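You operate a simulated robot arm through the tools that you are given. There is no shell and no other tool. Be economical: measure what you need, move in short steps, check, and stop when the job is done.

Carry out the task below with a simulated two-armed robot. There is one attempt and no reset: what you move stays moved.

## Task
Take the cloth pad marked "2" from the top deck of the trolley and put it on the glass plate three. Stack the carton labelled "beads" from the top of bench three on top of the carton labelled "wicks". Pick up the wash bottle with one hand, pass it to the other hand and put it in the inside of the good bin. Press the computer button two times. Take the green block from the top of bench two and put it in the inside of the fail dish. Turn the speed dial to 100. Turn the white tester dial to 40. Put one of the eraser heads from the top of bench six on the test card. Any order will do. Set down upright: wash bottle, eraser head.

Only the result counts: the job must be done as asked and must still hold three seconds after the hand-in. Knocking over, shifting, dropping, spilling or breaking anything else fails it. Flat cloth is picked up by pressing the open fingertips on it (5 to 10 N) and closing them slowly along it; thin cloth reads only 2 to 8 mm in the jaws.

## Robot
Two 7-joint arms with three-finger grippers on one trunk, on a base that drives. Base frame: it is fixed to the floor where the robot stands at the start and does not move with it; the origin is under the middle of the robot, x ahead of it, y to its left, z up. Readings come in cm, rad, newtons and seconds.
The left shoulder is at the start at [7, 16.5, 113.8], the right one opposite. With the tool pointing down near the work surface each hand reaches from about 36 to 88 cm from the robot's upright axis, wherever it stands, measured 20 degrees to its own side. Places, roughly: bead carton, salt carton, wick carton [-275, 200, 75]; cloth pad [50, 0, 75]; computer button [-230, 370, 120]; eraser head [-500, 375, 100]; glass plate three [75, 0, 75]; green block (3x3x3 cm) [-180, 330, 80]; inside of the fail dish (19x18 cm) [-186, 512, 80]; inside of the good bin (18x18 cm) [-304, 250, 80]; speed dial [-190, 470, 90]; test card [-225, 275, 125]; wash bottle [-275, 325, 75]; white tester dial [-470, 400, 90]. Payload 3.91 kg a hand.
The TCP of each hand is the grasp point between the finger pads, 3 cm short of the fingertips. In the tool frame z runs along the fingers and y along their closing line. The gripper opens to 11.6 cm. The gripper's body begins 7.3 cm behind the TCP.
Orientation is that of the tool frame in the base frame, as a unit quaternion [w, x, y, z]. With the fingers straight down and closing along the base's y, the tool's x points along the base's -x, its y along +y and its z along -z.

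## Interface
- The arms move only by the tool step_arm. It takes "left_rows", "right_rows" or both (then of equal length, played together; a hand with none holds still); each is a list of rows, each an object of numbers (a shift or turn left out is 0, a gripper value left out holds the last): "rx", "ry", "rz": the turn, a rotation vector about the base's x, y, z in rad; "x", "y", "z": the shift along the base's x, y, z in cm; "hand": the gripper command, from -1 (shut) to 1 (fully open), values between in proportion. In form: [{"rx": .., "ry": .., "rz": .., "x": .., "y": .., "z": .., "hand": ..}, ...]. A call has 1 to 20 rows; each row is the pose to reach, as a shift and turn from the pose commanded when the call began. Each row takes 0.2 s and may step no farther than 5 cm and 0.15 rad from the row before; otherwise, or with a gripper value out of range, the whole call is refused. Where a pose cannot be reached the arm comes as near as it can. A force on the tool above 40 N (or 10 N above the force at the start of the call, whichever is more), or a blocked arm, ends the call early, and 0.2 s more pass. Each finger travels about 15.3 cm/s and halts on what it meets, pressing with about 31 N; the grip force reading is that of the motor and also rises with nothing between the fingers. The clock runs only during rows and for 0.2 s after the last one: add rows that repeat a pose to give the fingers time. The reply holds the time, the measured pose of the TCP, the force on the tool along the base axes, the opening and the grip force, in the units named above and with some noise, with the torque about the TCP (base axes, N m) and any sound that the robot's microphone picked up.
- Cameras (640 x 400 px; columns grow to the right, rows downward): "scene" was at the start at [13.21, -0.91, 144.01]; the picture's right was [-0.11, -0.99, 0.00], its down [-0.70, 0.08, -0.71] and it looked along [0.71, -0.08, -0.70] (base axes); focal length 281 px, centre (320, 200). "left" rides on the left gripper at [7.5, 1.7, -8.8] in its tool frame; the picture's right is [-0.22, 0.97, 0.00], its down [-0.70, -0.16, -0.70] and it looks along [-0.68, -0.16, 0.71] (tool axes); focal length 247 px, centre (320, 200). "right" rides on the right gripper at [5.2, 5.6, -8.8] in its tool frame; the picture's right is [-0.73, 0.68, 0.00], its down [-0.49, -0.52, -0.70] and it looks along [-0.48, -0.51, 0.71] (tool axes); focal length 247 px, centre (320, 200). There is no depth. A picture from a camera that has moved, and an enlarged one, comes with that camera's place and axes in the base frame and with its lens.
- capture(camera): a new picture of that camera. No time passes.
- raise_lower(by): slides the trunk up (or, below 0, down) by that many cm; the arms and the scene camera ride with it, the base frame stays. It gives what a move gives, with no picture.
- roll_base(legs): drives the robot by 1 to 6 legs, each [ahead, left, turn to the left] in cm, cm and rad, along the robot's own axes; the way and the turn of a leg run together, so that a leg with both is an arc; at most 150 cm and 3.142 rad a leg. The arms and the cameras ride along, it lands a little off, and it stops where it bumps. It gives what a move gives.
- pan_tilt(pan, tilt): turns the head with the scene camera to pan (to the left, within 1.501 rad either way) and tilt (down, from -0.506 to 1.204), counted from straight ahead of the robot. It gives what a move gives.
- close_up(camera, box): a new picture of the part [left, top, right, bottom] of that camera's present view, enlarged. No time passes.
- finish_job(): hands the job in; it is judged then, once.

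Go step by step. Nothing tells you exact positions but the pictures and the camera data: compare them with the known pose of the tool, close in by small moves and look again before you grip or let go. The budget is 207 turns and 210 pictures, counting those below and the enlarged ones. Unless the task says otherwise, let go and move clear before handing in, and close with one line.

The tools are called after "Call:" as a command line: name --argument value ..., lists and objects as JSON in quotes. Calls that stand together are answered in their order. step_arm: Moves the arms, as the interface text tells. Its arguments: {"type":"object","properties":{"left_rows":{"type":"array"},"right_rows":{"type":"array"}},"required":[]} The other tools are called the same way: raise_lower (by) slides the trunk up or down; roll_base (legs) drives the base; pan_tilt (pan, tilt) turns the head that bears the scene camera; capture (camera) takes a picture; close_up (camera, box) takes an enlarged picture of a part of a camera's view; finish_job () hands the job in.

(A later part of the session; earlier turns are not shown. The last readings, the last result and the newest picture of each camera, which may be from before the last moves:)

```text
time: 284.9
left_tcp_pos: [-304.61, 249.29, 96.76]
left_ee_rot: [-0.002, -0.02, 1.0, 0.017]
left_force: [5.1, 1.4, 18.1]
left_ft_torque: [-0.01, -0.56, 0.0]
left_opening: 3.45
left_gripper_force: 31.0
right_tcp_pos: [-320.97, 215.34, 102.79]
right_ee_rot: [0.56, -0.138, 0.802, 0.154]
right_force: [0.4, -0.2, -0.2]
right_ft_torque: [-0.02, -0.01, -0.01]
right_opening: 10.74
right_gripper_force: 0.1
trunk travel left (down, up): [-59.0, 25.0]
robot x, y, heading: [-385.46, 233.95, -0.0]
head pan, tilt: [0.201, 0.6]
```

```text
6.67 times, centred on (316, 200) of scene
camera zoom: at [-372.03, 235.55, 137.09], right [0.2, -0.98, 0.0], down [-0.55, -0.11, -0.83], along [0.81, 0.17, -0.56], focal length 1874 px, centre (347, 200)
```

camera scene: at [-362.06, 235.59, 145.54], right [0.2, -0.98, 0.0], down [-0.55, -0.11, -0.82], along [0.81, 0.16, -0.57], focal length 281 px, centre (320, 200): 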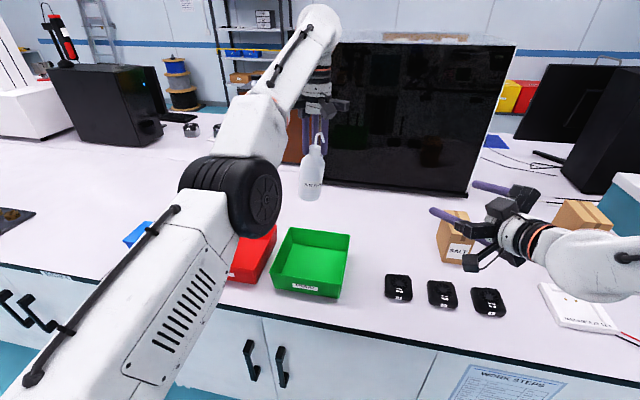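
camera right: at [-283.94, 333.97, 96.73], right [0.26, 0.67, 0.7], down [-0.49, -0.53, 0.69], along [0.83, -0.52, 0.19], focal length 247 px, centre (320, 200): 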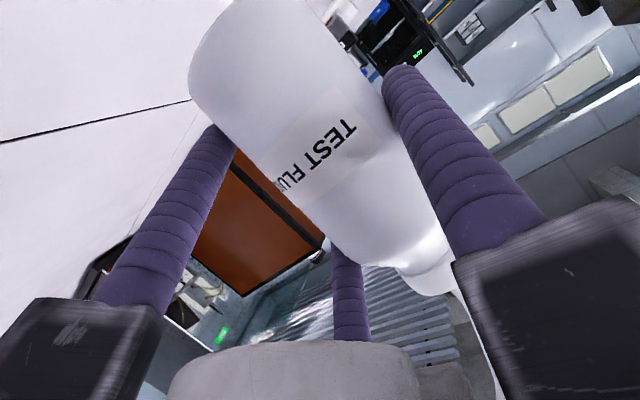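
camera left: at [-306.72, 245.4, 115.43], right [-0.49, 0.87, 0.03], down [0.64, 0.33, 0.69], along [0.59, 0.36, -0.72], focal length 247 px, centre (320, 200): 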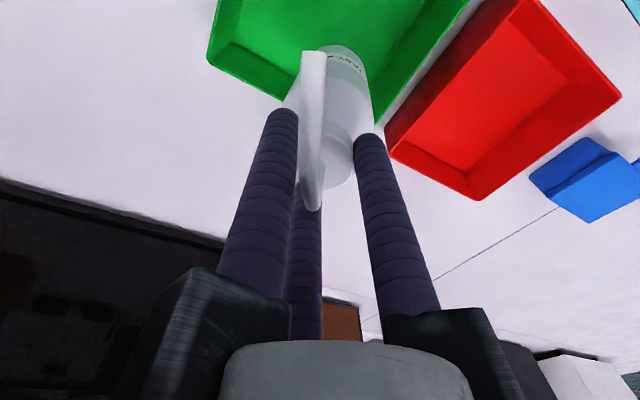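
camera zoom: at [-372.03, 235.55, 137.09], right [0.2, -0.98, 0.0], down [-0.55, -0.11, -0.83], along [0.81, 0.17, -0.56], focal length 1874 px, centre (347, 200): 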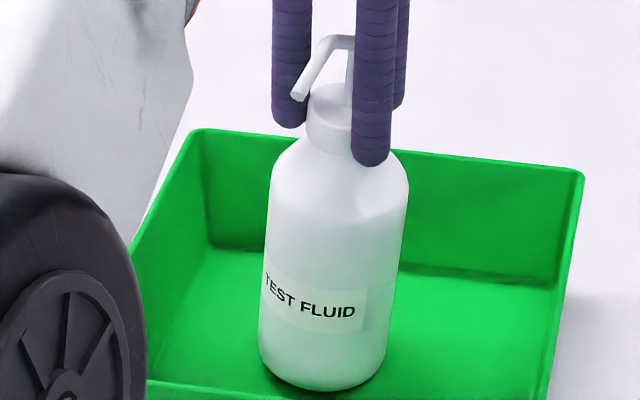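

The bottle stands on the bin floor. I'll relieve the pressure, open, and rise straight up with the trunk.

Call:
raise_lower --by 0.2

Call:
step_arm --left_rows '[{"hand": -0.4}, {"hand": -0.3}, {"hand": -0.2}, {"hand": -0.1}, {"hand": 0.0}, {"hand": 0.0}]'

Call:
close_up --camera "scene" --box '[268, 150, 396, 230]'

```text
time: 285.5
left_tcp_pos: [-304.66, 249.21, 96.71]
left_ee_rot: [-0.003, -0.021, 1.0, 0.017]
left_force: [3.3, 1.0, 15.9]
left_ft_torque: [0.03, -0.65, 0.03]
left_opening: 3.42
left_gripper_force: 31.4
right_tcp_pos: [-321.01, 215.39, 102.8]
right_ee_rot: [0.561, -0.137, 0.802, 0.154]
right_force: [1.0, -0.1, -0.5]
right_ft_torque: [0.01, 0.0, -0.01]
right_opening: 10.71
right_gripper_force: 0.0
trunk travel left (down, up): [-59.2, 24.8]
robot x, y, heading: [-385.44, 233.69, -0.002]
head pan, tilt: [0.201, 0.6]
```

```text
time: 286.9
left_tcp_pos: [-304.46, 249.28, 96.46]
left_ee_rot: [-0.004, -0.021, 1.0, 0.016]
left_force: [0.0, 1.0, 0.0]
left_ft_torque: [-0.02, 0.01, 0.0]
left_opening: 5.78
left_gripper_force: 0.5
right_tcp_pos: [-320.92, 215.48, 102.75]
right_ee_rot: [0.559, -0.137, 0.803, 0.154]
right_force: [0.8, 0.1, -0.4]
right_ft_torque: [0.02, -0.02, 0.0]
right_opening: 10.75
right_gripper_force: 0.0
trunk travel left (down, up): [-59.2, 24.8]
robot x, y, heading: [-385.84, 233.52, 0.002]
head pan, tilt: [0.201, 0.6]
```

```text
5.00 times, centred on (332, 190) of scene
camera zoom: at [-371.82, 235.59, 137.24], right [0.2, -0.98, 0.0], down [-0.55, -0.11, -0.82], along [0.81, 0.17, -0.57], focal length 1405 px, centre (260, 250)
```

zoom: 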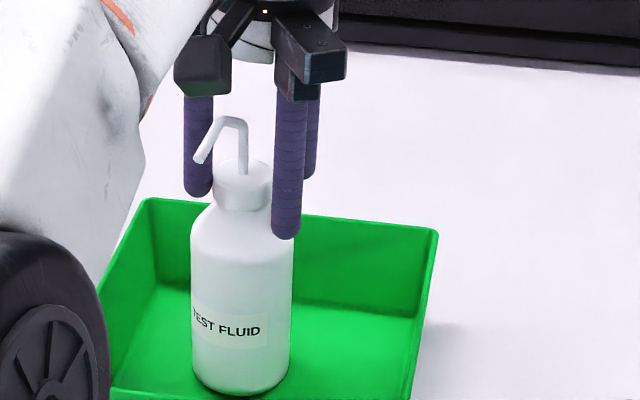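

The bottle is free and upright. I'll raise the trunk to clear it.

Call:
raise_lower --by 22

Call:
capture --camera "scene"

```text
time: 289.2
left_tcp_pos: [-304.41, 249.32, 118.48]
left_ee_rot: [-0.005, -0.02, 1.0, 0.016]
left_force: [-0.7, -1.0, 0.5]
left_ft_torque: [0.0, 0.0, 0.02]
left_opening: 5.8
left_gripper_force: 0.0
right_tcp_pos: [-320.96, 215.49, 124.88]
right_ee_rot: [0.56, -0.138, 0.802, 0.155]
right_force: [0.4, 0.0, 0.0]
right_ft_torque: [-0.01, 0.01, -0.01]
right_opening: 10.74
right_gripper_force: 0.0
trunk travel left (down, up): [-81.2, 2.8]
robot x, y, heading: [-385.55, 233.88, 0.002]
head pan, tilt: [0.201, 0.6]
```

```text
67 pictures are left
camera scene: at [-371.8, 235.58, 159.23], right [0.2, -0.98, 0.0], down [-0.55, -0.11, -0.82], along [0.81, 0.17, -0.57], focal length 281 px, centre (320, 200)
```

scene: 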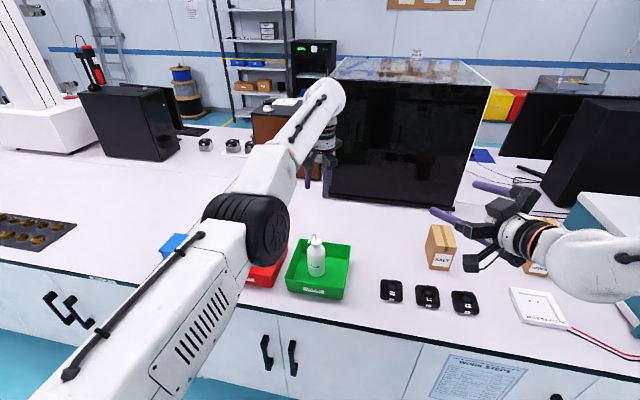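

The wash bottle stands in the GOOD bin. I'll relax the arms into compact poses before turning toward bench six.

Call:
step_arm --left_rows '[{"z": 2, "y": 2}, {"z": 4, "y": 4}, {"z": 6, "y": 6, "x": -2}, {"z": 8, "y": 8, "x": -5}, {"z": 10, "y": 8, "x": -8}, {"z": 12, "y": 8, "x": -11}, {"z": 12, "y": 8, "x": -14}, {"z": 12, "y": 8, "x": -17}]' --right_rows '[{"rz": -0.12, "y": -1}, {"rz": -0.24, "y": -2}, {"rz": -0.36, "y": -3}, {"rz": -0.45, "y": -4}, {"rz": -0.45, "y": -5}, {"rz": -0.45, "y": -6}, {"rz": -0.45, "y": -7}, {"rz": -0.45, "y": -7}]'

Call:
roll_base --legs '[[0, 0, 1.57]]'

Call:
pan_tilt --pan 0.6 --tilt 0.4

Call:
capture --camera "scene"

```text
time: 291.0
left_tcp_pos: [-321.66, 257.22, 130.71]
left_ee_rot: [-0.003, -0.02, 1.0, 0.018]
left_force: [-0.3, -0.3, 1.0]
left_ft_torque: [0.01, 0.0, 0.03]
left_opening: 5.82
left_gripper_force: 0.1
left hand out of reach, approached as far as the arm can: row 2
right_tcp_pos: [-320.88, 208.52, 124.77]
right_ee_rot: [0.581, 0.044, 0.812, 0.026]
right_force: [-0.4, -0.8, -0.4]
right_ft_torque: [0.04, -0.02, -0.02]
right_opening: 10.72
right_gripper_force: 0.0
trunk travel left (down, up): [-81.2, 2.8]
robot x, y, heading: [-385.66, 233.63, 0.0]
head pan, tilt: [0.201, 0.6]
```

```text
time: 295.3
left_tcp_pos: [-409.11, 297.86, 130.68]
left_ee_rot: [0.015, 0.722, -0.692, -0.009]
left_force: [0.4, -1.0, 1.4]
left_ft_torque: [0.0, -0.04, 0.01]
left_opening: 5.78
left_gripper_force: 0.1
right_tcp_pos: [-360.41, 298.65, 124.73]
right_ee_rot: [0.391, -0.544, 0.605, 0.429]
right_force: [0.1, -0.1, 0.9]
right_ft_torque: [0.03, 0.03, -0.04]
right_opening: 10.69
right_gripper_force: 0.0
trunk travel left (down, up): [-81.2, 2.8]
robot x, y, heading: [-385.6, 233.68, 1.575]
head pan, tilt: [0.201, 0.6]
```

```text
time: 296.1
left_tcp_pos: [-409.11, 297.93, 130.6]
left_ee_rot: [0.015, 0.721, -0.692, -0.009]
left_force: [-0.6, 0.0, -0.1]
left_ft_torque: [-0.02, -0.02, 0.0]
left_opening: 5.8
left_gripper_force: 0.1
right_tcp_pos: [-360.38, 298.7, 124.73]
right_ee_rot: [0.392, -0.544, 0.606, 0.429]
right_force: [0.0, -0.5, 0.0]
right_ft_torque: [-0.05, 0.03, -0.02]
right_opening: 10.74
right_gripper_force: 0.0
trunk travel left (down, up): [-81.2, 2.8]
robot x, y, heading: [-385.48, 234.0, 1.579]
head pan, tilt: [0.6, 0.4]
```

```text
66 pictures are left
camera scene: at [-390.81, 246.46, 161.06], right [0.82, 0.57, 0.0], down [0.22, -0.32, -0.92], along [-0.52, 0.76, -0.39], focal length 281 px, centre (320, 200)
```

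scene: 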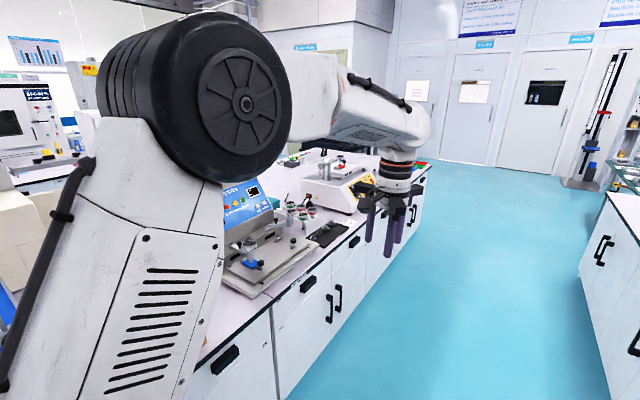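

The west bench edge is near x≈-450, with the blue rub tester and the white tester north of me. I'll drive north and turn to face them.

Call:
roll_base --legs '[[150, 0, 0], [0, 0, 1.57]]'

Call:
pan_tilt --pan 0 --tilt 0.5

Call:
capture --camera "scene"

Call:
close_up --camera "scene" --box '[180, 150, 500, 350]'

```text
time: 307.4
left_tcp_pos: [-450.03, 359.57, 130.71]
left_ee_rot: [0.016, 1.0, 0.018, 0.005]
left_force: [-0.4, -0.2, -0.3]
left_ft_torque: [0.02, 0.0, -0.02]
left_opening: 5.79
left_gripper_force: 0.1
right_tcp_pos: [-450.47, 408.4, 124.79]
right_ee_rot: [0.024, 0.813, -0.047, -0.579]
right_force: [-0.7, 0.5, 0.2]
right_ft_torque: [0.02, 0.02, -0.03]
right_opening: 10.72
right_gripper_force: 0.2
trunk travel left (down, up): [-81.2, 2.8]
robot x, y, heading: [-385.65, 383.21, 3.139]
head pan, tilt: [0.6, 0.4]
```

```text
time: 308.4
left_tcp_pos: [-449.89, 359.56, 130.6]
left_ee_rot: [0.016, 1.0, 0.018, 0.004]
left_force: [0.2, 0.0, 0.1]
left_ft_torque: [0.02, 0.03, 0.02]
left_opening: 5.81
left_gripper_force: 0.0
right_tcp_pos: [-450.43, 408.33, 124.8]
right_ee_rot: [0.024, 0.813, -0.047, -0.58]
right_force: [-0.4, 0.0, 0.3]
right_ft_torque: [0.02, -0.02, -0.03]
right_opening: 10.73
right_gripper_force: 0.0
trunk travel left (down, up): [-81.2, 2.8]
robot x, y, heading: [-385.85, 382.46, 3.138]
head pan, tilt: [0.0, 0.499]
```

```text
65 pictures are left
camera scene: at [-399.93, 382.72, 160.15], right [0.0, 1.0, 0.0], down [0.48, 0.0, -0.88], along [-0.88, 0.0, -0.48], focal length 281 px, centre (320, 200)
```

scene: 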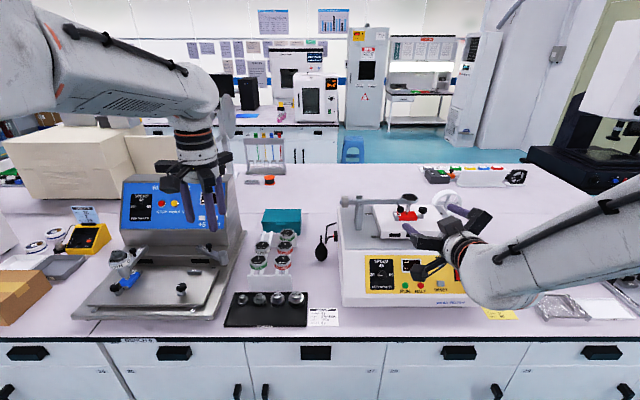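

```text
2.00 times, centred on (340, 250) of scene
camera zoom: at [-399.93, 382.72, 160.15], right [0.0, 1.0, 0.0], down [0.48, 0.0, -0.88], along [-0.88, 0.0, -0.48], focal length 562 px, centre (280, 100)
```

zoom: 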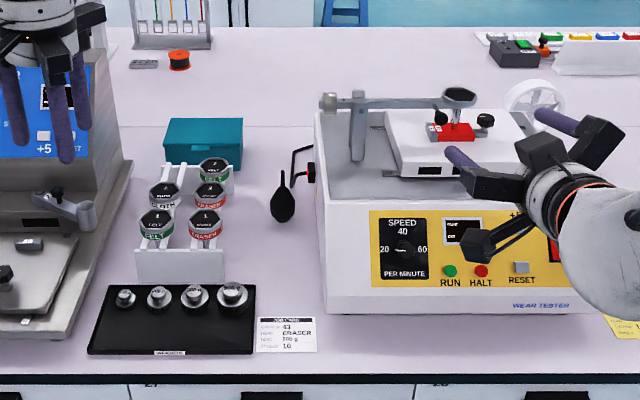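

I can see the white WEAR TESTER with its speed dial (20/40/60) and a rack of heads labelled FELT/CLOTH/ERASER. Let me zoom.

Call:
close_up --camera "scene" --box '[240, 220, 320, 270]'

Call:
close_up --camera "scene" --box '[352, 250, 432, 300]'

```text
8.00 times, centred on (280, 245) of scene
camera zoom: at [-399.93, 382.72, 160.15], right [0.0, 1.0, 0.0], down [0.48, 0.0, -0.88], along [-0.88, 0.0, -0.48], focal length 2248 px, centre (640, -160)
```

zoom: 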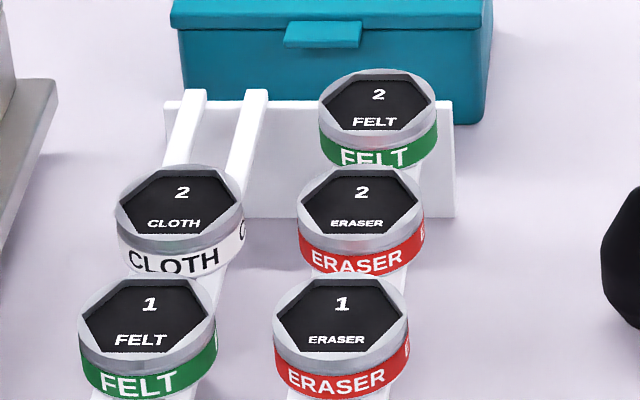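

```text
8.00 times, centred on (392, 275) of scene
camera zoom: at [-399.93, 382.72, 160.15], right [0.0, 1.0, 0.0], down [0.48, 0.0, -0.88], along [-0.88, 0.0, -0.48], focal length 2248 px, centre (-256, -400)
```

zoom: 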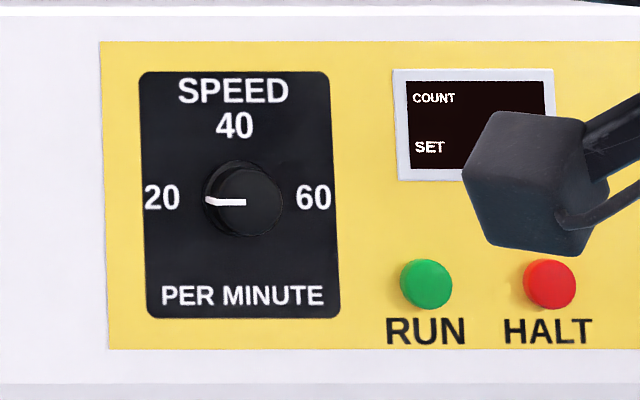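

ERASER 1 and 2 are in the rack, and the wear tester's dial now points at 20, so it needs a 90° clockwise turn. I'll triangulate the knob with the right camera.

Call:
capture --camera "right"

```text
61 pictures are left
camera right: at [-440.7, 402.14, 123.29], right [-0.27, -0.6, 0.75], down [0.53, 0.56, 0.64], along [-0.8, 0.57, 0.17], focal length 247 px, centre (320, 200)
```

right: 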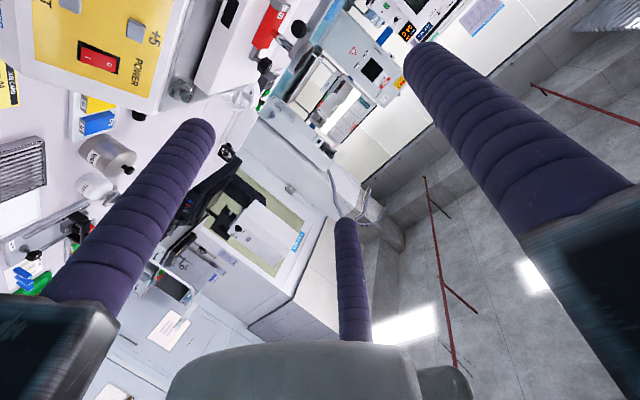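

The view from there is poor. I'll lower the trunk to bring the right hand to dial height, tilt it to the starting roll, and look again.

Call:
raise_lower --by -24

Call:
step_arm --right_rows '[{"rx": 0.1, "y": -1, "hand": 0.1}, {"rx": 0.2, "y": -2, "z": -1}, {"rx": 0.3, "y": -3, "z": -2}, {"rx": 0.4, "y": -4, "z": -3}, {"rx": 0.5, "y": -5, "z": -4}, {"rx": 0.6, "y": -5.4, "z": -5}, {"rx": 0.6, "y": -5.4, "z": -6}, {"rx": 0.6, "y": -5.4, "z": -6}]'

Call:
capture --camera "right"

Call:
capture --camera "scene"

```text
time: 310.9
left_tcp_pos: [-450.03, 359.55, 106.62]
left_ee_rot: [0.016, 1.0, 0.017, 0.004]
left_force: [0.1, 0.4, 0.3]
left_ft_torque: [0.02, -0.03, 0.01]
left_opening: 5.78
left_gripper_force: 0.2
right_tcp_pos: [-450.5, 408.38, 100.81]
right_ee_rot: [0.024, 0.813, -0.047, -0.58]
right_force: [-0.9, 1.2, -0.4]
right_ft_torque: [0.01, -0.04, 0.02]
right_opening: 10.71
right_gripper_force: 0.1
trunk travel left (down, up): [-57.2, 26.8]
robot x, y, heading: [-385.98, 382.71, 3.147]
head pan, tilt: [0.0, 0.499]
```

```text
time: 312.7
left_tcp_pos: [-450.06, 359.5, 106.64]
left_ee_rot: [0.017, 1.0, 0.017, 0.003]
left_force: [-0.3, 0.7, -0.5]
left_ft_torque: [0.02, 0.01, 0.0]
left_opening: 5.79
left_gripper_force: 0.0
right_tcp_pos: [-450.68, 403.67, 96.25]
right_ee_rot: [-0.196, 0.787, 0.096, -0.577]
right_force: [-0.7, 0.4, 0.0]
right_ft_torque: [0.03, 0.04, 0.03]
right_opening: 6.36
right_gripper_force: 0.1
trunk travel left (down, up): [-57.2, 26.8]
robot x, y, heading: [-386.13, 382.96, 3.14]
head pan, tilt: [0.0, 0.499]
```

```text
60 pictures are left
camera right: at [-441.05, 398.87, 91.5], right [-0.28, -0.89, 0.35], down [0.55, 0.15, 0.82], along [-0.79, 0.42, 0.45], focal length 247 px, centre (320, 200)
```

right: 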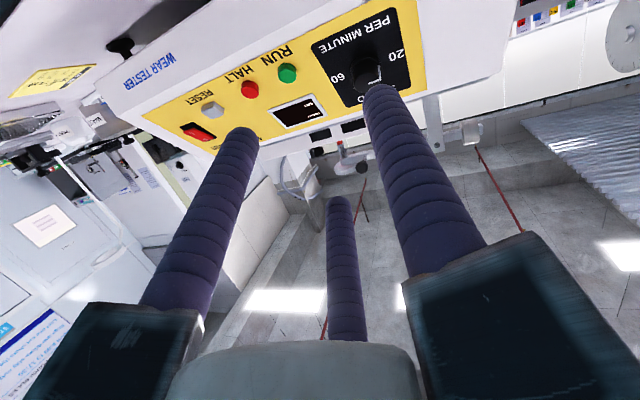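

```text
59 pictures are left
camera scene: at [-399.9, 382.69, 136.15], right [0.0, 1.0, 0.0], down [0.48, 0.0, -0.88], along [-0.88, 0.0, -0.48], focal length 281 px, centre (320, 200)
```

scene: 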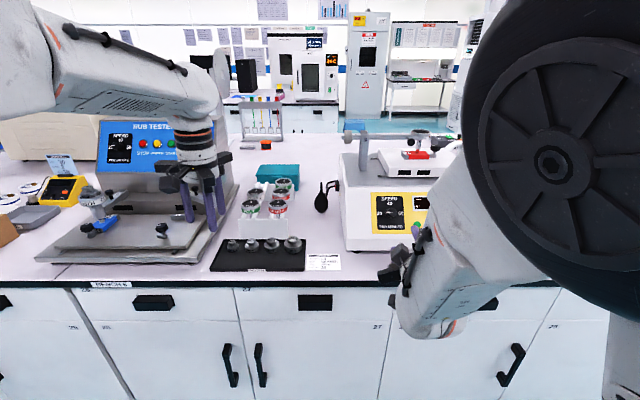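

The knob tip is at about (-469.3, 403, 93.8). I'll pull the left hand back a bit and move the right hand in toward the knob.

Call:
step_arm --left_rows '[{"x": 3, "z": 2}, {"x": 6, "z": 4}, {"x": 6, "z": 6}]' --right_rows '[{"x": -3, "y": -0.5, "z": -0.6}, {"x": -6, "y": -1, "z": -1.2}, {"x": -7, "y": -1, "z": -1.7}]'

Call:
roll_base --legs '[[4, 0, 0]]'

Call:
capture --camera "right"

Call:
close_up --camera "scene" --box '[336, 180, 464, 260]'

```text
time: 313.7
left_tcp_pos: [-443.85, 359.5, 112.54]
left_ee_rot: [0.018, 1.0, 0.017, 0.004]
left_force: [-0.4, 0.5, 1.1]
left_ft_torque: [0.01, 0.03, 0.01]
left_opening: 5.82
left_gripper_force: 0.2
right_tcp_pos: [-457.86, 404.28, 94.9]
right_ee_rot: [-0.195, 0.79, 0.079, -0.576]
right_force: [-0.3, -0.5, -0.2]
right_ft_torque: [0.03, -0.02, -0.01]
right_opening: 6.37
right_gripper_force: 0.0
trunk travel left (down, up): [-57.2, 26.8]
robot x, y, heading: [-385.55, 382.68, 3.138]
head pan, tilt: [0.0, 0.499]
stopped in row 3 (right hand): the arm was blocked; the commanded pose is now the measured one
```

```text
time: 314.5
left_tcp_pos: [-447.75, 359.46, 112.57]
left_ee_rot: [0.016, 1.0, 0.016, 0.003]
left_force: [0.0, 0.8, 0.0]
left_ft_torque: [0.03, 0.01, 0.0]
left_opening: 5.79
left_gripper_force: 0.0
right_tcp_pos: [-461.73, 404.28, 94.93]
right_ee_rot: [-0.196, 0.79, 0.078, -0.576]
right_force: [1.0, 0.5, 0.0]
right_ft_torque: [-0.02, 0.04, 0.01]
right_opening: 6.36
right_gripper_force: 0.0
trunk travel left (down, up): [-57.2, 26.8]
robot x, y, heading: [-389.79, 383.0, 3.139]
head pan, tilt: [0.0, 0.499]
```

```text
58 pictures are left
camera right: at [-452.27, 399.11, 90.39], right [-0.31, -0.88, 0.37], down [0.55, 0.15, 0.82], along [-0.77, 0.46, 0.44], focal length 247 px, centre (320, 200)
```

right: 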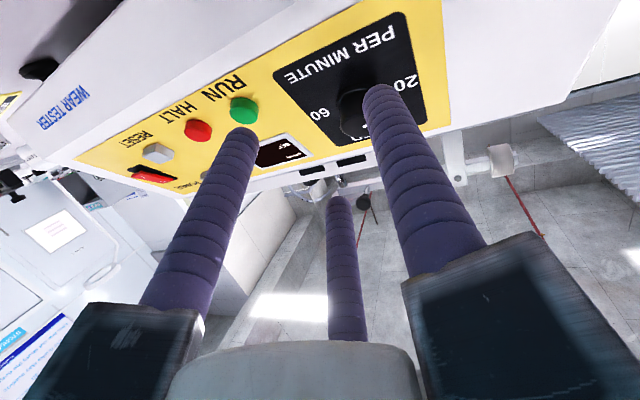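

```text
5.00 times, centred on (400, 220) of scene
camera zoom: at [-403.75, 382.73, 136.17], right [0.0, 1.0, 0.0], down [0.48, 0.0, -0.88], along [-0.88, 0.0, -0.48], focal length 1405 px, centre (-80, 100)
```

zoom: 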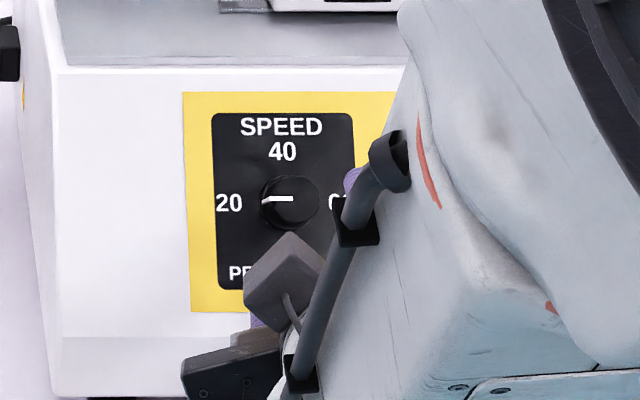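

The right arm is cramped with this positive tilt. I'll back off slightly and test rolling the other way, where it should be more comfortable.

Call:
roll_base --legs '[[-8, 0, 0]]'

Call:
step_arm --right_rows '[{"rx": -0.14, "y": -0.2}, {"rx": -0.28, "y": -0.4}, {"rx": -0.42, "y": -0.6}, {"rx": -0.56, "y": -0.8}, {"rx": -0.7, "y": -0.8}, {"rx": -0.84, "y": -0.8}, {"rx": -0.98, "y": -0.8}, {"rx": -1.12, "y": -0.8}, {"rx": -1.26, "y": -0.8}, {"rx": -1.4, "y": -0.8}, {"rx": -1.4, "y": -0.8}]'

Call:
capture --camera "scene"

```text
time: 315.6
left_tcp_pos: [-439.85, 359.46, 112.62]
left_ee_rot: [0.017, 1.0, 0.018, 0.004]
left_force: [0.7, 0.0, 0.4]
left_ft_torque: [0.0, 0.03, 0.04]
left_opening: 5.78
left_gripper_force: 0.0
right_tcp_pos: [-453.72, 404.32, 94.92]
right_ee_rot: [-0.196, 0.79, 0.077, -0.576]
right_force: [-0.6, -0.7, -0.3]
right_ft_torque: [-0.01, -0.04, 0.02]
right_opening: 6.38
right_gripper_force: 0.1
trunk travel left (down, up): [-57.2, 26.8]
robot x, y, heading: [-381.77, 382.87, 3.137]
head pan, tilt: [0.0, 0.499]
```

```text
time: 318.0
left_tcp_pos: [-439.9, 359.48, 112.65]
left_ee_rot: [0.016, 1.0, 0.018, 0.003]
left_force: [0.0, -0.8, -1.1]
left_ft_torque: [0.03, -0.01, -0.02]
left_opening: 5.8
left_gripper_force: 0.0
right_tcp_pos: [-453.77, 403.42, 94.97]
right_ee_rot: [0.36, 0.729, -0.312, -0.491]
right_force: [1.1, -0.9, -0.3]
right_ft_torque: [0.02, -0.02, -0.01]
right_opening: 6.37
right_gripper_force: 0.1
trunk travel left (down, up): [-57.2, 26.8]
robot x, y, heading: [-381.97, 382.76, 3.14]
head pan, tilt: [0.0, 0.499]
```

```text
56 pictures are left
camera scene: at [-395.86, 382.64, 136.15], right [0.0, 1.0, 0.0], down [0.48, 0.0, -0.88], along [-0.88, 0.0, -0.48], focal length 281 px, centre (320, 200)
```

scene: 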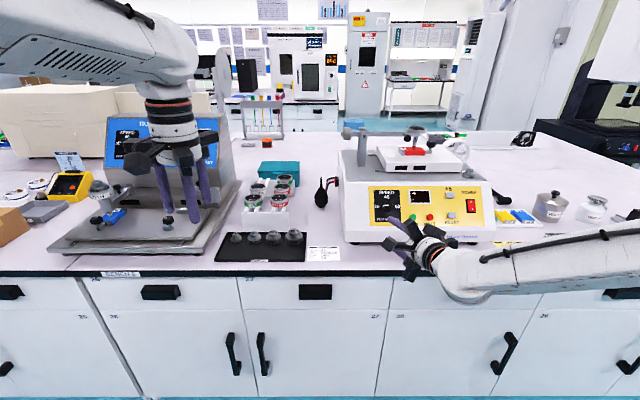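

Negative tilt is comfortable. I'll check whether a full quarter turn is reachable from level.

Call:
step_arm --right_rows '[{"rx": -0.14}, {"rx": -0.28}, {"rx": -0.42}, {"rx": -0.56}, {"rx": -0.7}, {"rx": -0.7}]'

```text
time: 319.4
left_tcp_pos: [-439.97, 359.47, 112.6]
left_ee_rot: [0.016, 1.0, 0.017, 0.004]
left_force: [0.6, -0.2, 1.0]
left_ft_torque: [0.04, 0.02, -0.02]
left_opening: 5.8
left_gripper_force: 0.0
right_tcp_pos: [-453.88, 403.59, 94.91]
right_ee_rot: [0.588, 0.562, -0.461, -0.355]
right_force: [0.5, -0.6, -0.9]
right_ft_torque: [0.0, 0.02, 0.01]
right_opening: 6.37
right_gripper_force: 0.1
trunk travel left (down, up): [-57.2, 26.8]
robot x, y, heading: [-382.09, 382.78, 3.135]
head pan, tilt: [0.0, 0.499]
```

A full −1.6 tilt is reachable. I'll return to level and approach the knob.

Call:
step_arm --right_rows '[{"rx": 0.14}, {"rx": 0.28}, {"rx": 0.42}, {"rx": 0.56}, {"rx": 0.7}, {"rx": 0.84}, {"rx": 0.98}, {"rx": 1.12}, {"rx": 1.26}, {"rx": 1.4}, {"rx": 1.5}, {"rx": 1.58}, {"rx": 1.58, "x": -4, "y": -0.4, "z": -0.3}, {"rx": 1.58, "x": -8, "y": -0.4, "z": -0.3}, {"rx": 1.58, "x": -8, "y": -0.4, "z": -0.3}]'

Call:
close_up --camera "scene" --box '[336, 170, 464, 250]'

Call:
capture --camera "right"

```text
time: 322.6
left_tcp_pos: [-439.83, 359.51, 112.51]
left_ee_rot: [0.017, 1.0, 0.018, 0.004]
left_force: [0.6, 0.0, 0.6]
left_ft_torque: [0.0, -0.02, 0.0]
left_opening: 5.81
left_gripper_force: 0.0
right_tcp_pos: [-461.81, 403.02, 94.66]
right_ee_rot: [0.015, 0.814, -0.072, -0.577]
right_force: [0.4, 0.0, -1.2]
right_ft_torque: [0.04, 0.02, -0.03]
right_opening: 6.38
right_gripper_force: 0.0
trunk travel left (down, up): [-57.2, 26.8]
robot x, y, heading: [-382.14, 382.88, 3.135]
head pan, tilt: [0.0, 0.499]
```

```text
5.00 times, centred on (400, 210) of scene
camera zoom: at [-395.77, 382.71, 136.16], right [0.0, 1.0, 0.0], down [0.48, 0.0, -0.88], along [-0.88, 0.0, -0.48], focal length 1405 px, centre (-80, 150)
```

zoom: 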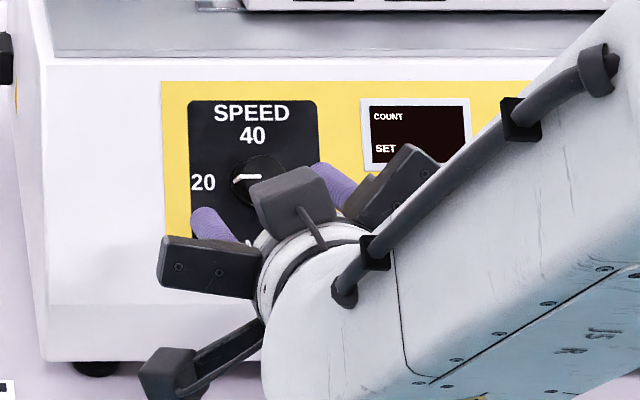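

```text
54 pictures are left
camera right: at [-452.31, 396.27, 93.34], right [-0.31, -0.57, 0.76], down [0.55, 0.54, 0.63], along [-0.77, 0.61, 0.15], focal length 247 px, centre (320, 200)
```

right: 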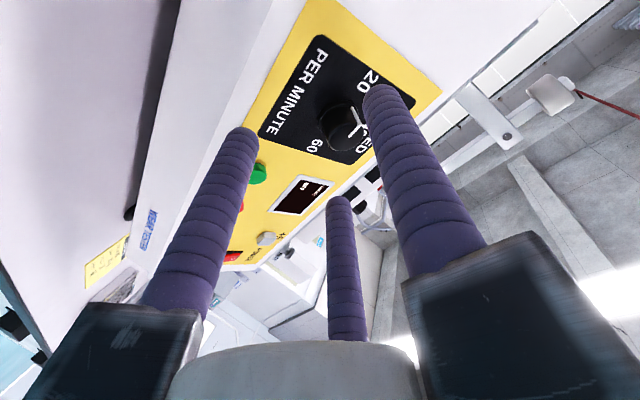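

The knob is pinned at (-469.5, 403.25, 93.9) and the hand is lined up. I'll advance around it.

Call:
step_arm --right_rows '[{"x": -2.5, "y": 0.1}, {"x": -4.5, "y": 0.1}, {"x": -5.5, "y": 0.1}, {"x": -6, "y": 0.1}, {"x": -6, "y": 0.1}]'

Call:
capture --camera "right"

```text
time: 323.5
left_tcp_pos: [-439.25, 359.67, 112.88]
left_ee_rot: [0.016, 1.0, 0.016, 0.001]
left_force: [-0.6, 0.0, -0.5]
left_ft_torque: [-0.01, 0.01, 0.02]
left_opening: 5.79
left_gripper_force: 0.1
right_tcp_pos: [-466.61, 403.15, 94.63]
right_ee_rot: [0.015, 0.815, -0.071, -0.575]
right_force: [31.4, -0.8, 10.9]
right_ft_torque: [0.21, -1.34, -0.46]
right_opening: 6.39
right_gripper_force: 0.6
trunk travel left (down, up): [-57.2, 26.8]
robot x, y, heading: [-382.21, 382.67, 3.138]
head pan, tilt: [0.0, 0.499]
stopped in row 4 (right hand): the force on the tool passed its limit at 49 N (the readings are from after the stop); the commanded pose is now the measured one
```

```text
53 pictures are left
camera right: at [-457.14, 396.4, 93.33], right [-0.31, -0.58, 0.76], down [0.55, 0.54, 0.64], along [-0.78, 0.61, 0.15], focal length 247 px, centre (320, 200)
```

right: 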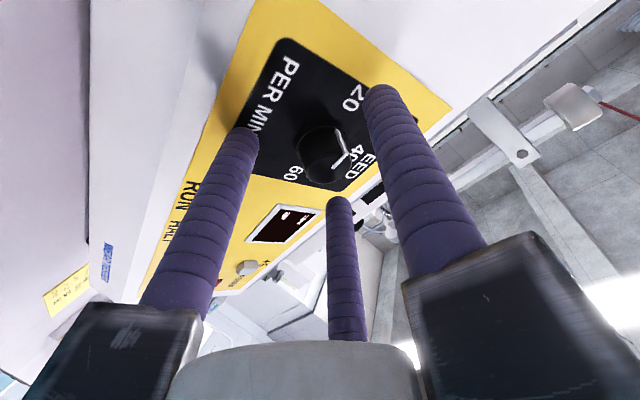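

I've touched the panel, with the knob between the fingertips. I'll ease back 4 mm and close slowly.

Call:
step_arm --right_rows '[{"x": 0.4}, {"x": 0.4, "hand": 0}, {"x": 0.4, "hand": -0.15}, {"x": 0.4, "hand": -0.3}, {"x": 0.4, "hand": -0.45}, {"x": 0.4, "hand": -0.6}, {"x": 0.4, "hand": -0.6}]'

Call:
capture --camera "right"

```text
time: 325.1
left_tcp_pos: [-439.74, 359.76, 112.71]
left_ee_rot: [0.017, 1.0, 0.017, 0.003]
left_force: [0.2, 0.2, -0.1]
left_ft_torque: [0.02, 0.01, -0.01]
left_opening: 5.82
left_gripper_force: 0.0
right_tcp_pos: [-466.76, 403.44, 94.54]
right_ee_rot: [0.014, 0.814, -0.075, -0.576]
right_force: [-6.0, 16.7, 18.1]
right_ft_torque: [0.09, 0.14, -0.5]
right_opening: 3.59
right_gripper_force: 12.6
trunk travel left (down, up): [-57.2, 26.8]
robot x, y, heading: [-382.08, 382.43, 3.137]
head pan, tilt: [0.0, 0.499]
```

```text
52 pictures are left
camera right: at [-457.27, 396.8, 93.16], right [-0.31, -0.57, 0.76], down [0.55, 0.54, 0.63], along [-0.77, 0.62, 0.15], focal length 247 px, centre (320, 200)
```

right: 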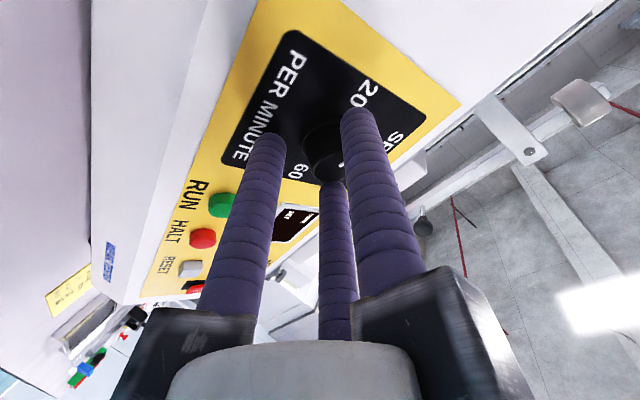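

The grip is a little off-centre. I'll shift +y and +z slightly and close fully.

Call:
step_arm --right_rows '[{"y": 0.3, "z": 0.3}, {"y": 0.4, "z": 0.4, "hand": -0.75}, {"y": 0.4, "z": 0.4, "hand": -0.85}, {"y": 0.4, "z": 0.4, "hand": -0.85}]'

Call:
close_up --camera "right" --box '[200, 50, 440, 200]'

Call:
close_up --camera "scene" --box '[352, 180, 432, 230]'

```text
time: 326.1
left_tcp_pos: [-439.82, 359.63, 112.61]
left_ee_rot: [0.016, 1.0, 0.016, 0.003]
left_force: [0.1, -0.3, 0.4]
left_ft_torque: [-0.04, 0.02, -0.01]
left_opening: 5.82
left_gripper_force: 0.0
right_tcp_pos: [-466.73, 403.75, 94.58]
right_ee_rot: [0.014, 0.816, -0.073, -0.573]
right_force: [-2.0, 14.9, 5.4]
right_ft_torque: [-0.09, 0.31, -0.21]
right_opening: 3.24
right_gripper_force: 45.1
trunk travel left (down, up): [-57.2, 26.8]
robot x, y, heading: [-381.59, 382.67, 3.138]
head pan, tilt: [0.0, 0.499]
```

```text
2.67 times, centred on (320, 125) of right
camera zoom: at [-457.2, 396.98, 93.3], right [-0.31, -0.57, 0.76], down [0.55, 0.54, 0.64], along [-0.78, 0.61, 0.14], focal length 659 px, centre (320, 400)
```

zoom: 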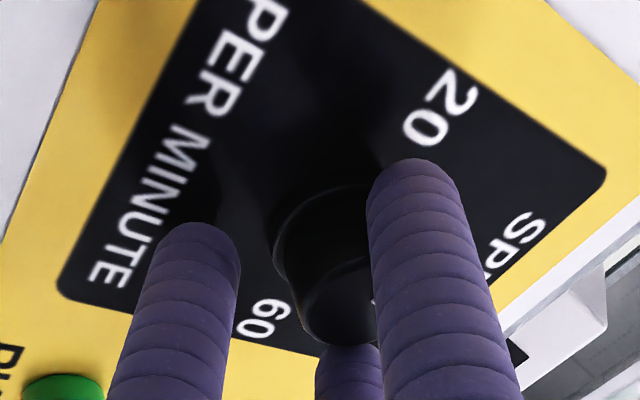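

```text
8.00 times, centred on (392, 205) of scene
camera zoom: at [-395.68, 382.92, 136.15], right [0.0, 1.0, 0.0], down [0.48, 0.0, -0.88], along [-0.88, 0.0, -0.48], focal length 2248 px, centre (-256, 160)
```

zoom: 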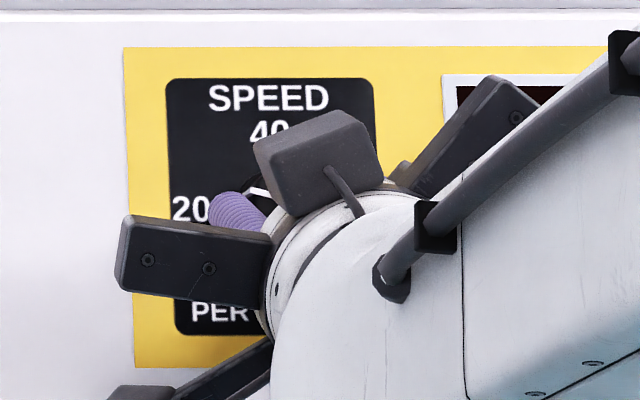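

Two fingers hold the knob. I'll centre slightly upward and turn clockwise a first portion, then check.

Call:
step_arm --right_rows '[{"y": -0.1, "z": 0.4}, {"rx": -0.12, "y": 0, "z": 0.4}, {"rx": -0.24, "y": 0.1, "z": 0.38}, {"rx": -0.36, "y": 0.2, "z": 0.35}, {"rx": -0.48, "y": 0.27, "z": 0.3}, {"rx": -0.6, "y": 0.35, "z": 0.26}, {"rx": -0.72, "y": 0.43, "z": 0.2}, {"rx": -0.84, "y": 0.5, "z": 0.13}, {"rx": -0.84, "y": 0.5, "z": 0.13}]'

Call:
close_up --camera "scene" --box '[352, 180, 432, 230]'

```text
time: 328.1
left_tcp_pos: [-439.55, 359.7, 112.79]
left_ee_rot: [0.017, 1.0, 0.017, 0.002]
left_force: [0.1, 0.7, -0.2]
left_ft_torque: [-0.01, 0.02, 0.01]
left_opening: 5.8
left_gripper_force: 0.1
right_tcp_pos: [-466.52, 404.19, 94.94]
right_ee_rot: [0.347, 0.738, -0.301, -0.495]
right_force: [14.8, 13.6, 13.0]
right_ft_torque: [-0.18, 0.32, -0.07]
right_opening: 2.1
right_gripper_force: 44.7
trunk travel left (down, up): [-57.2, 26.8]
robot x, y, heading: [-381.71, 382.81, 3.137]
head pan, tilt: [0.0, 0.499]
```

```text
8.00 times, centred on (392, 205) of scene
camera zoom: at [-395.32, 382.89, 136.2], right [0.0, 1.0, 0.0], down [0.48, 0.0, -0.88], along [-0.88, 0.0, -0.48], focal length 2248 px, centre (-256, 160)
```

zoom: 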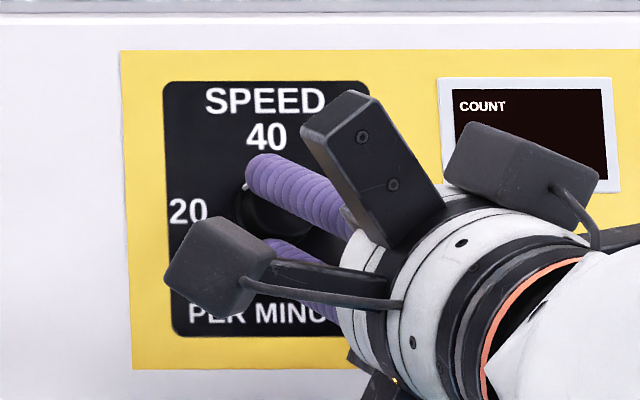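

I'll open and back off to see where the pointer is.

Call:
step_arm --right_rows '[{"hand": -0.3}, {"hand": 0.1}, {"hand": 0.1}, {"x": 4}, {"x": 8}, {"x": 8}]'

Call:
capture --camera "right"

Call:
close_up --camera "scene" --box '[352, 180, 432, 230]'

```text
time: 329.5
left_tcp_pos: [-439.97, 359.6, 112.57]
left_ee_rot: [0.017, 1.0, 0.018, 0.004]
left_force: [-0.8, 0.7, -0.2]
left_ft_torque: [-0.06, -0.01, -0.02]
left_opening: 5.83
left_gripper_force: 0.2
right_tcp_pos: [-458.99, 404.03, 94.77]
right_ee_rot: [0.346, 0.74, -0.3, -0.493]
right_force: [-0.3, -0.5, 1.0]
right_ft_torque: [0.0, -0.04, 0.01]
right_opening: 6.38
right_gripper_force: 0.1
trunk travel left (down, up): [-57.2, 26.8]
robot x, y, heading: [-381.75, 382.53, 3.14]
head pan, tilt: [0.0, 0.499]
```

```text
48 pictures are left
camera right: at [-449.4, 398.62, 98.89], right [-0.31, 0.18, 0.93], down [0.55, 0.84, 0.02], along [-0.78, 0.52, -0.36], focal length 247 px, centre (320, 200)
```

right: 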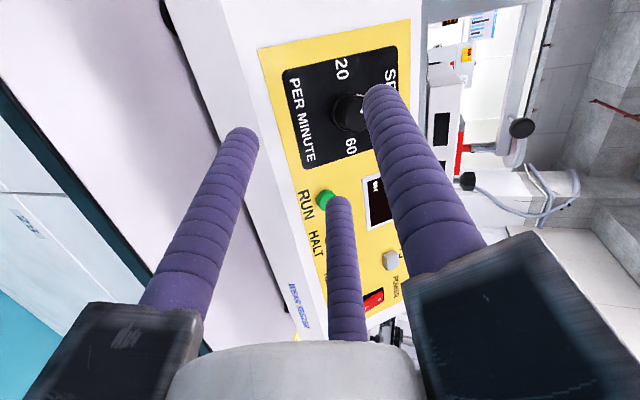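

```text
8.00 times, centred on (392, 205) of scene
camera zoom: at [-395.87, 382.71, 136.13], right [0.0, 1.0, 0.0], down [0.48, 0.0, -0.88], along [-0.88, 0.0, -0.48], focal length 2248 px, centre (-256, 160)
```

zoom: 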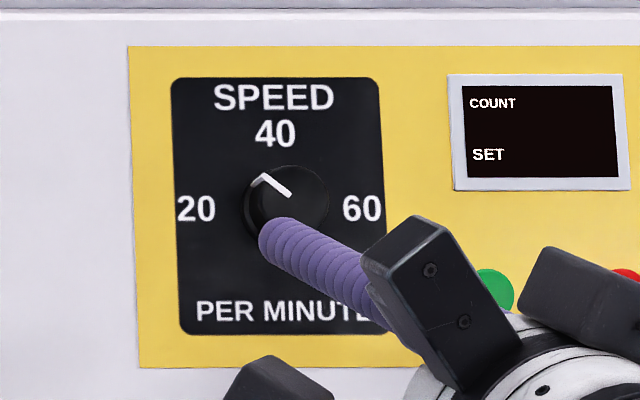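

The pointer has moved to about −53°, so roughly 53° remain. The contact forces suggest the knob axis is a bit higher and to +y; I'll regrip better centred and turn again.

Call:
step_arm --right_rows '[{"rx": 0.14}, {"rx": 0.28}, {"rx": 0.42}, {"rx": 0.56, "y": -0.1, "z": 0.3}, {"rx": 0.6, "y": -0.1, "z": 0.3, "x": -3}, {"rx": 0.6, "y": -0.1, "z": 0.3, "x": -6}, {"rx": 0.6, "y": -0.1, "z": 0.3, "x": -7.2}, {"rx": 0.6, "y": -0.1, "z": 0.3, "x": -7.5}, {"rx": 0.6, "y": -0.1, "z": 0.3, "x": -7.5, "hand": -0.2}, {"rx": 0.6, "y": -0.1, "z": 0.3, "x": -7.5, "hand": -0.4}, {"rx": 0.6, "y": -0.1, "z": 0.3, "x": -7.5, "hand": -0.6}, {"rx": 0.6, "y": -0.1, "z": 0.3, "x": -7.5, "hand": -0.6}]'

Call:
close_up --camera "right" --box '[200, 50, 440, 200]'

```text
time: 332.1
left_tcp_pos: [-439.73, 359.44, 112.64]
left_ee_rot: [0.016, 1.0, 0.017, 0.003]
left_force: [0.0, 0.1, 0.0]
left_ft_torque: [0.0, 0.01, 0.04]
left_opening: 5.83
left_gripper_force: 0.0
right_tcp_pos: [-466.3, 403.67, 95.31]
right_ee_rot: [0.112, 0.808, -0.14, -0.561]
right_force: [2.8, -6.5, 5.3]
right_ft_torque: [-0.09, 0.13, 0.23]
right_opening: 2.7
right_gripper_force: 3.8
trunk travel left (down, up): [-57.2, 26.8]
robot x, y, heading: [-382.08, 382.99, 3.136]
head pan, tilt: [0.0, 0.499]
```

```text
2.67 times, centred on (320, 125) of right
camera zoom: at [-456.79, 396.84, 95.6], right [-0.31, -0.38, 0.87], down [0.55, 0.68, 0.49], along [-0.78, 0.63, 0.0], focal length 659 px, centre (320, 400)
```

zoom: 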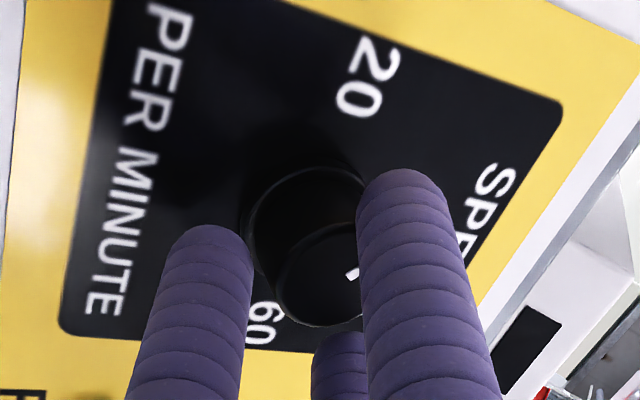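

Better centred now. I'll close firmly and turn 1.0 rad clockwise.

Call:
step_arm --right_rows '[{"y": -0.15, "z": 0.1, "hand": -0.8}, {"y": -0.15, "z": 0.1, "hand": -0.95}, {"y": -0.15, "z": 0.1, "hand": -0.95}, {"rx": -0.12, "y": -0.05, "z": 0.08}, {"rx": -0.24, "y": 0.05, "z": 0.05}, {"rx": -0.36, "y": 0.14, "z": 0.0}, {"rx": -0.48, "y": 0.22, "z": -0.05}, {"rx": -0.6, "y": 0.3, "z": -0.12}, {"rx": -0.72, "y": 0.37, "z": -0.2}, {"rx": -0.84, "y": 0.44, "z": -0.28}, {"rx": -0.96, "y": 0.5, "z": -0.36}, {"rx": -1.05, "y": 0.54, "z": -0.43}, {"rx": -1.05, "y": 0.54, "z": -0.43}]'

Call:
close_up --camera "scene" --box '[352, 180, 432, 230]'

```text
time: 333.1
left_tcp_pos: [-439.47, 359.75, 112.81]
left_ee_rot: [0.017, 1.0, 0.016, 0.002]
left_force: [0.5, -0.2, 0.4]
left_ft_torque: [0.02, 0.0, 0.03]
left_opening: 5.8
left_gripper_force: 0.1
right_tcp_pos: [-465.71, 403.88, 95.18]
right_ee_rot: [0.141, 0.804, -0.159, -0.555]
right_force: [19.2, -3.0, 7.8]
right_ft_torque: [0.1, 0.12, 0.01]
right_opening: 0.97
right_gripper_force: 6.4
trunk travel left (down, up): [-57.2, 26.8]
robot x, y, heading: [-381.52, 382.47, 3.138]
head pan, tilt: [0.0, 0.499]
stopped in row 4 (right hand): the force on the tool passed its limit at 51 N (the readings are from after the stop); the commanded pose is now the measured one
```

```text
8.00 times, centred on (392, 205) of scene
camera zoom: at [-395.24, 382.76, 136.22], right [0.01, 1.0, 0.0], down [0.48, 0.0, -0.88], along [-0.88, 0.0, -0.48], focal length 2248 px, centre (-256, 160)
```

zoom: 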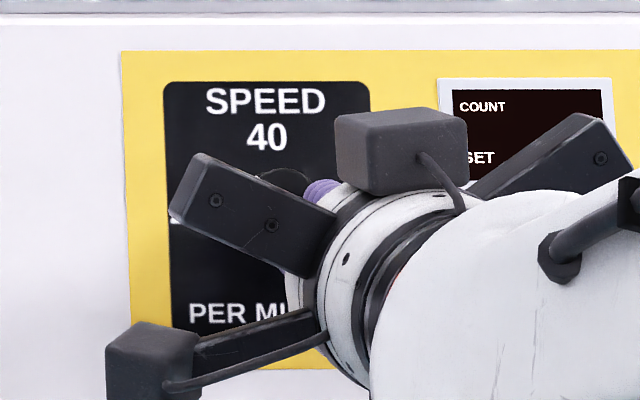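

The fingers slipped off the knob's front because the downward pitch keeps them shallow. I'll back off and try to bring the hand to nearly horizontal.

Call:
step_arm --right_rows '[{"x": 0.5, "hand": -0.5}, {"x": 4, "hand": -0.2}, {"x": 7, "rx": 0.12}, {"x": 7, "rx": 0.24}, {"x": 7, "rx": 0.35, "ry": 0.08}, {"x": 7, "rx": 0.35, "ry": 0.16}, {"x": 7, "rx": 0.35, "ry": 0.24}, {"x": 7, "rx": 0.35, "ry": 0.32}, {"x": 7, "rx": 0.35, "ry": 0.32}]'

Call:
capture --camera "right"

Call:
close_up --camera "scene" --box '[340, 170, 468, 250]'

```text
time: 335.1
left_tcp_pos: [-439.79, 359.59, 112.57]
left_ee_rot: [0.017, 1.0, 0.017, 0.004]
left_force: [0.5, 0.5, 0.2]
left_ft_torque: [0.01, 0.02, -0.02]
left_opening: 5.8
left_gripper_force: 0.1
right_tcp_pos: [-459.0, 403.94, 94.76]
right_ee_rot: [0.021, 0.719, -0.038, -0.693]
right_force: [0.5, 0.0, 0.3]
right_ft_torque: [0.01, -0.02, 0.02]
right_opening: 4.67
right_gripper_force: 0.0
trunk travel left (down, up): [-57.2, 26.8]
robot x, y, heading: [-381.72, 382.81, 3.133]
head pan, tilt: [0.0, 0.499]
```

```text
44 pictures are left
camera right: at [-450.17, 397.75, 90.43], right [-0.04, -0.62, 0.79], down [0.69, 0.55, 0.47], along [-0.72, 0.57, 0.4], focal length 247 px, centre (320, 200)
```

right: 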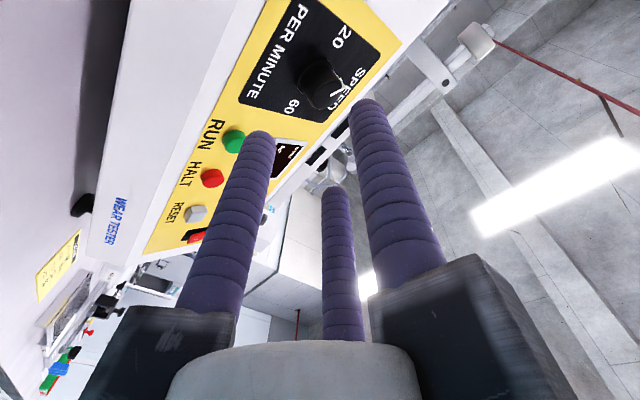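

```text
5.00 times, centred on (404, 210) of scene
camera zoom: at [-395.68, 382.74, 136.16], right [0.0, 1.0, 0.0], down [0.48, 0.0, -0.88], along [-0.88, 0.0, -0.48], focal length 1405 px, centre (-100, 150)
```

zoom: 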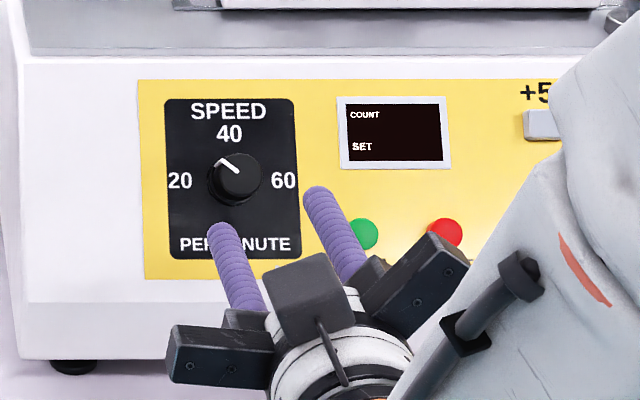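

The hand is now level (88°). The knob tip is at about (-470.2, 403.5, 93.8), so I'll align and advance straight in.

Call:
step_arm --right_rows '[{"y": -0.4, "z": -0.8}, {"x": -3, "y": -0.4, "z": -0.8}, {"x": -6, "y": -0.4, "z": -0.8}, {"x": -8, "y": -0.4, "z": -0.8}, {"x": -9, "y": -0.4, "z": -0.8}, {"x": -9.5, "y": -0.4, "z": -0.8}, {"x": -9.5, "y": -0.4, "z": -0.8}]'

Call:
close_up --camera "right" --box '[200, 50, 440, 200]'

```text
time: 336.0
left_tcp_pos: [-439.7, 359.63, 112.63]
left_ee_rot: [0.018, 1.0, 0.016, 0.003]
left_force: [-0.9, 0.1, 0.3]
left_ft_torque: [-0.03, -0.05, 0.02]
left_opening: 5.8
left_gripper_force: 0.1
right_tcp_pos: [-465.71, 403.64, 93.87]
right_ee_rot: [0.021, 0.721, -0.039, -0.691]
right_force: [14.9, 0.3, 4.4]
right_ft_torque: [0.15, -0.34, -0.17]
right_opening: 4.52
right_gripper_force: 0.2
trunk travel left (down, up): [-57.2, 26.8]
robot x, y, heading: [-382.03, 382.75, 3.135]
head pan, tilt: [0.0, 0.499]
stopped in row 4 (right hand): the force on the tool passed its limit at 153 N (the readings are from after the stop); the commanded pose is now the measured one
```

```text
2.67 times, centred on (320, 125) of right
camera zoom: at [-456.78, 397.4, 89.48], right [-0.05, -0.62, 0.79], down [0.69, 0.55, 0.47], along [-0.72, 0.57, 0.4], focal length 659 px, centre (320, 400)
```

zoom: 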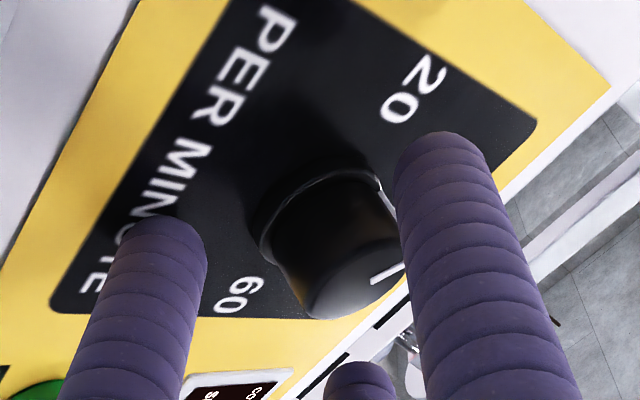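

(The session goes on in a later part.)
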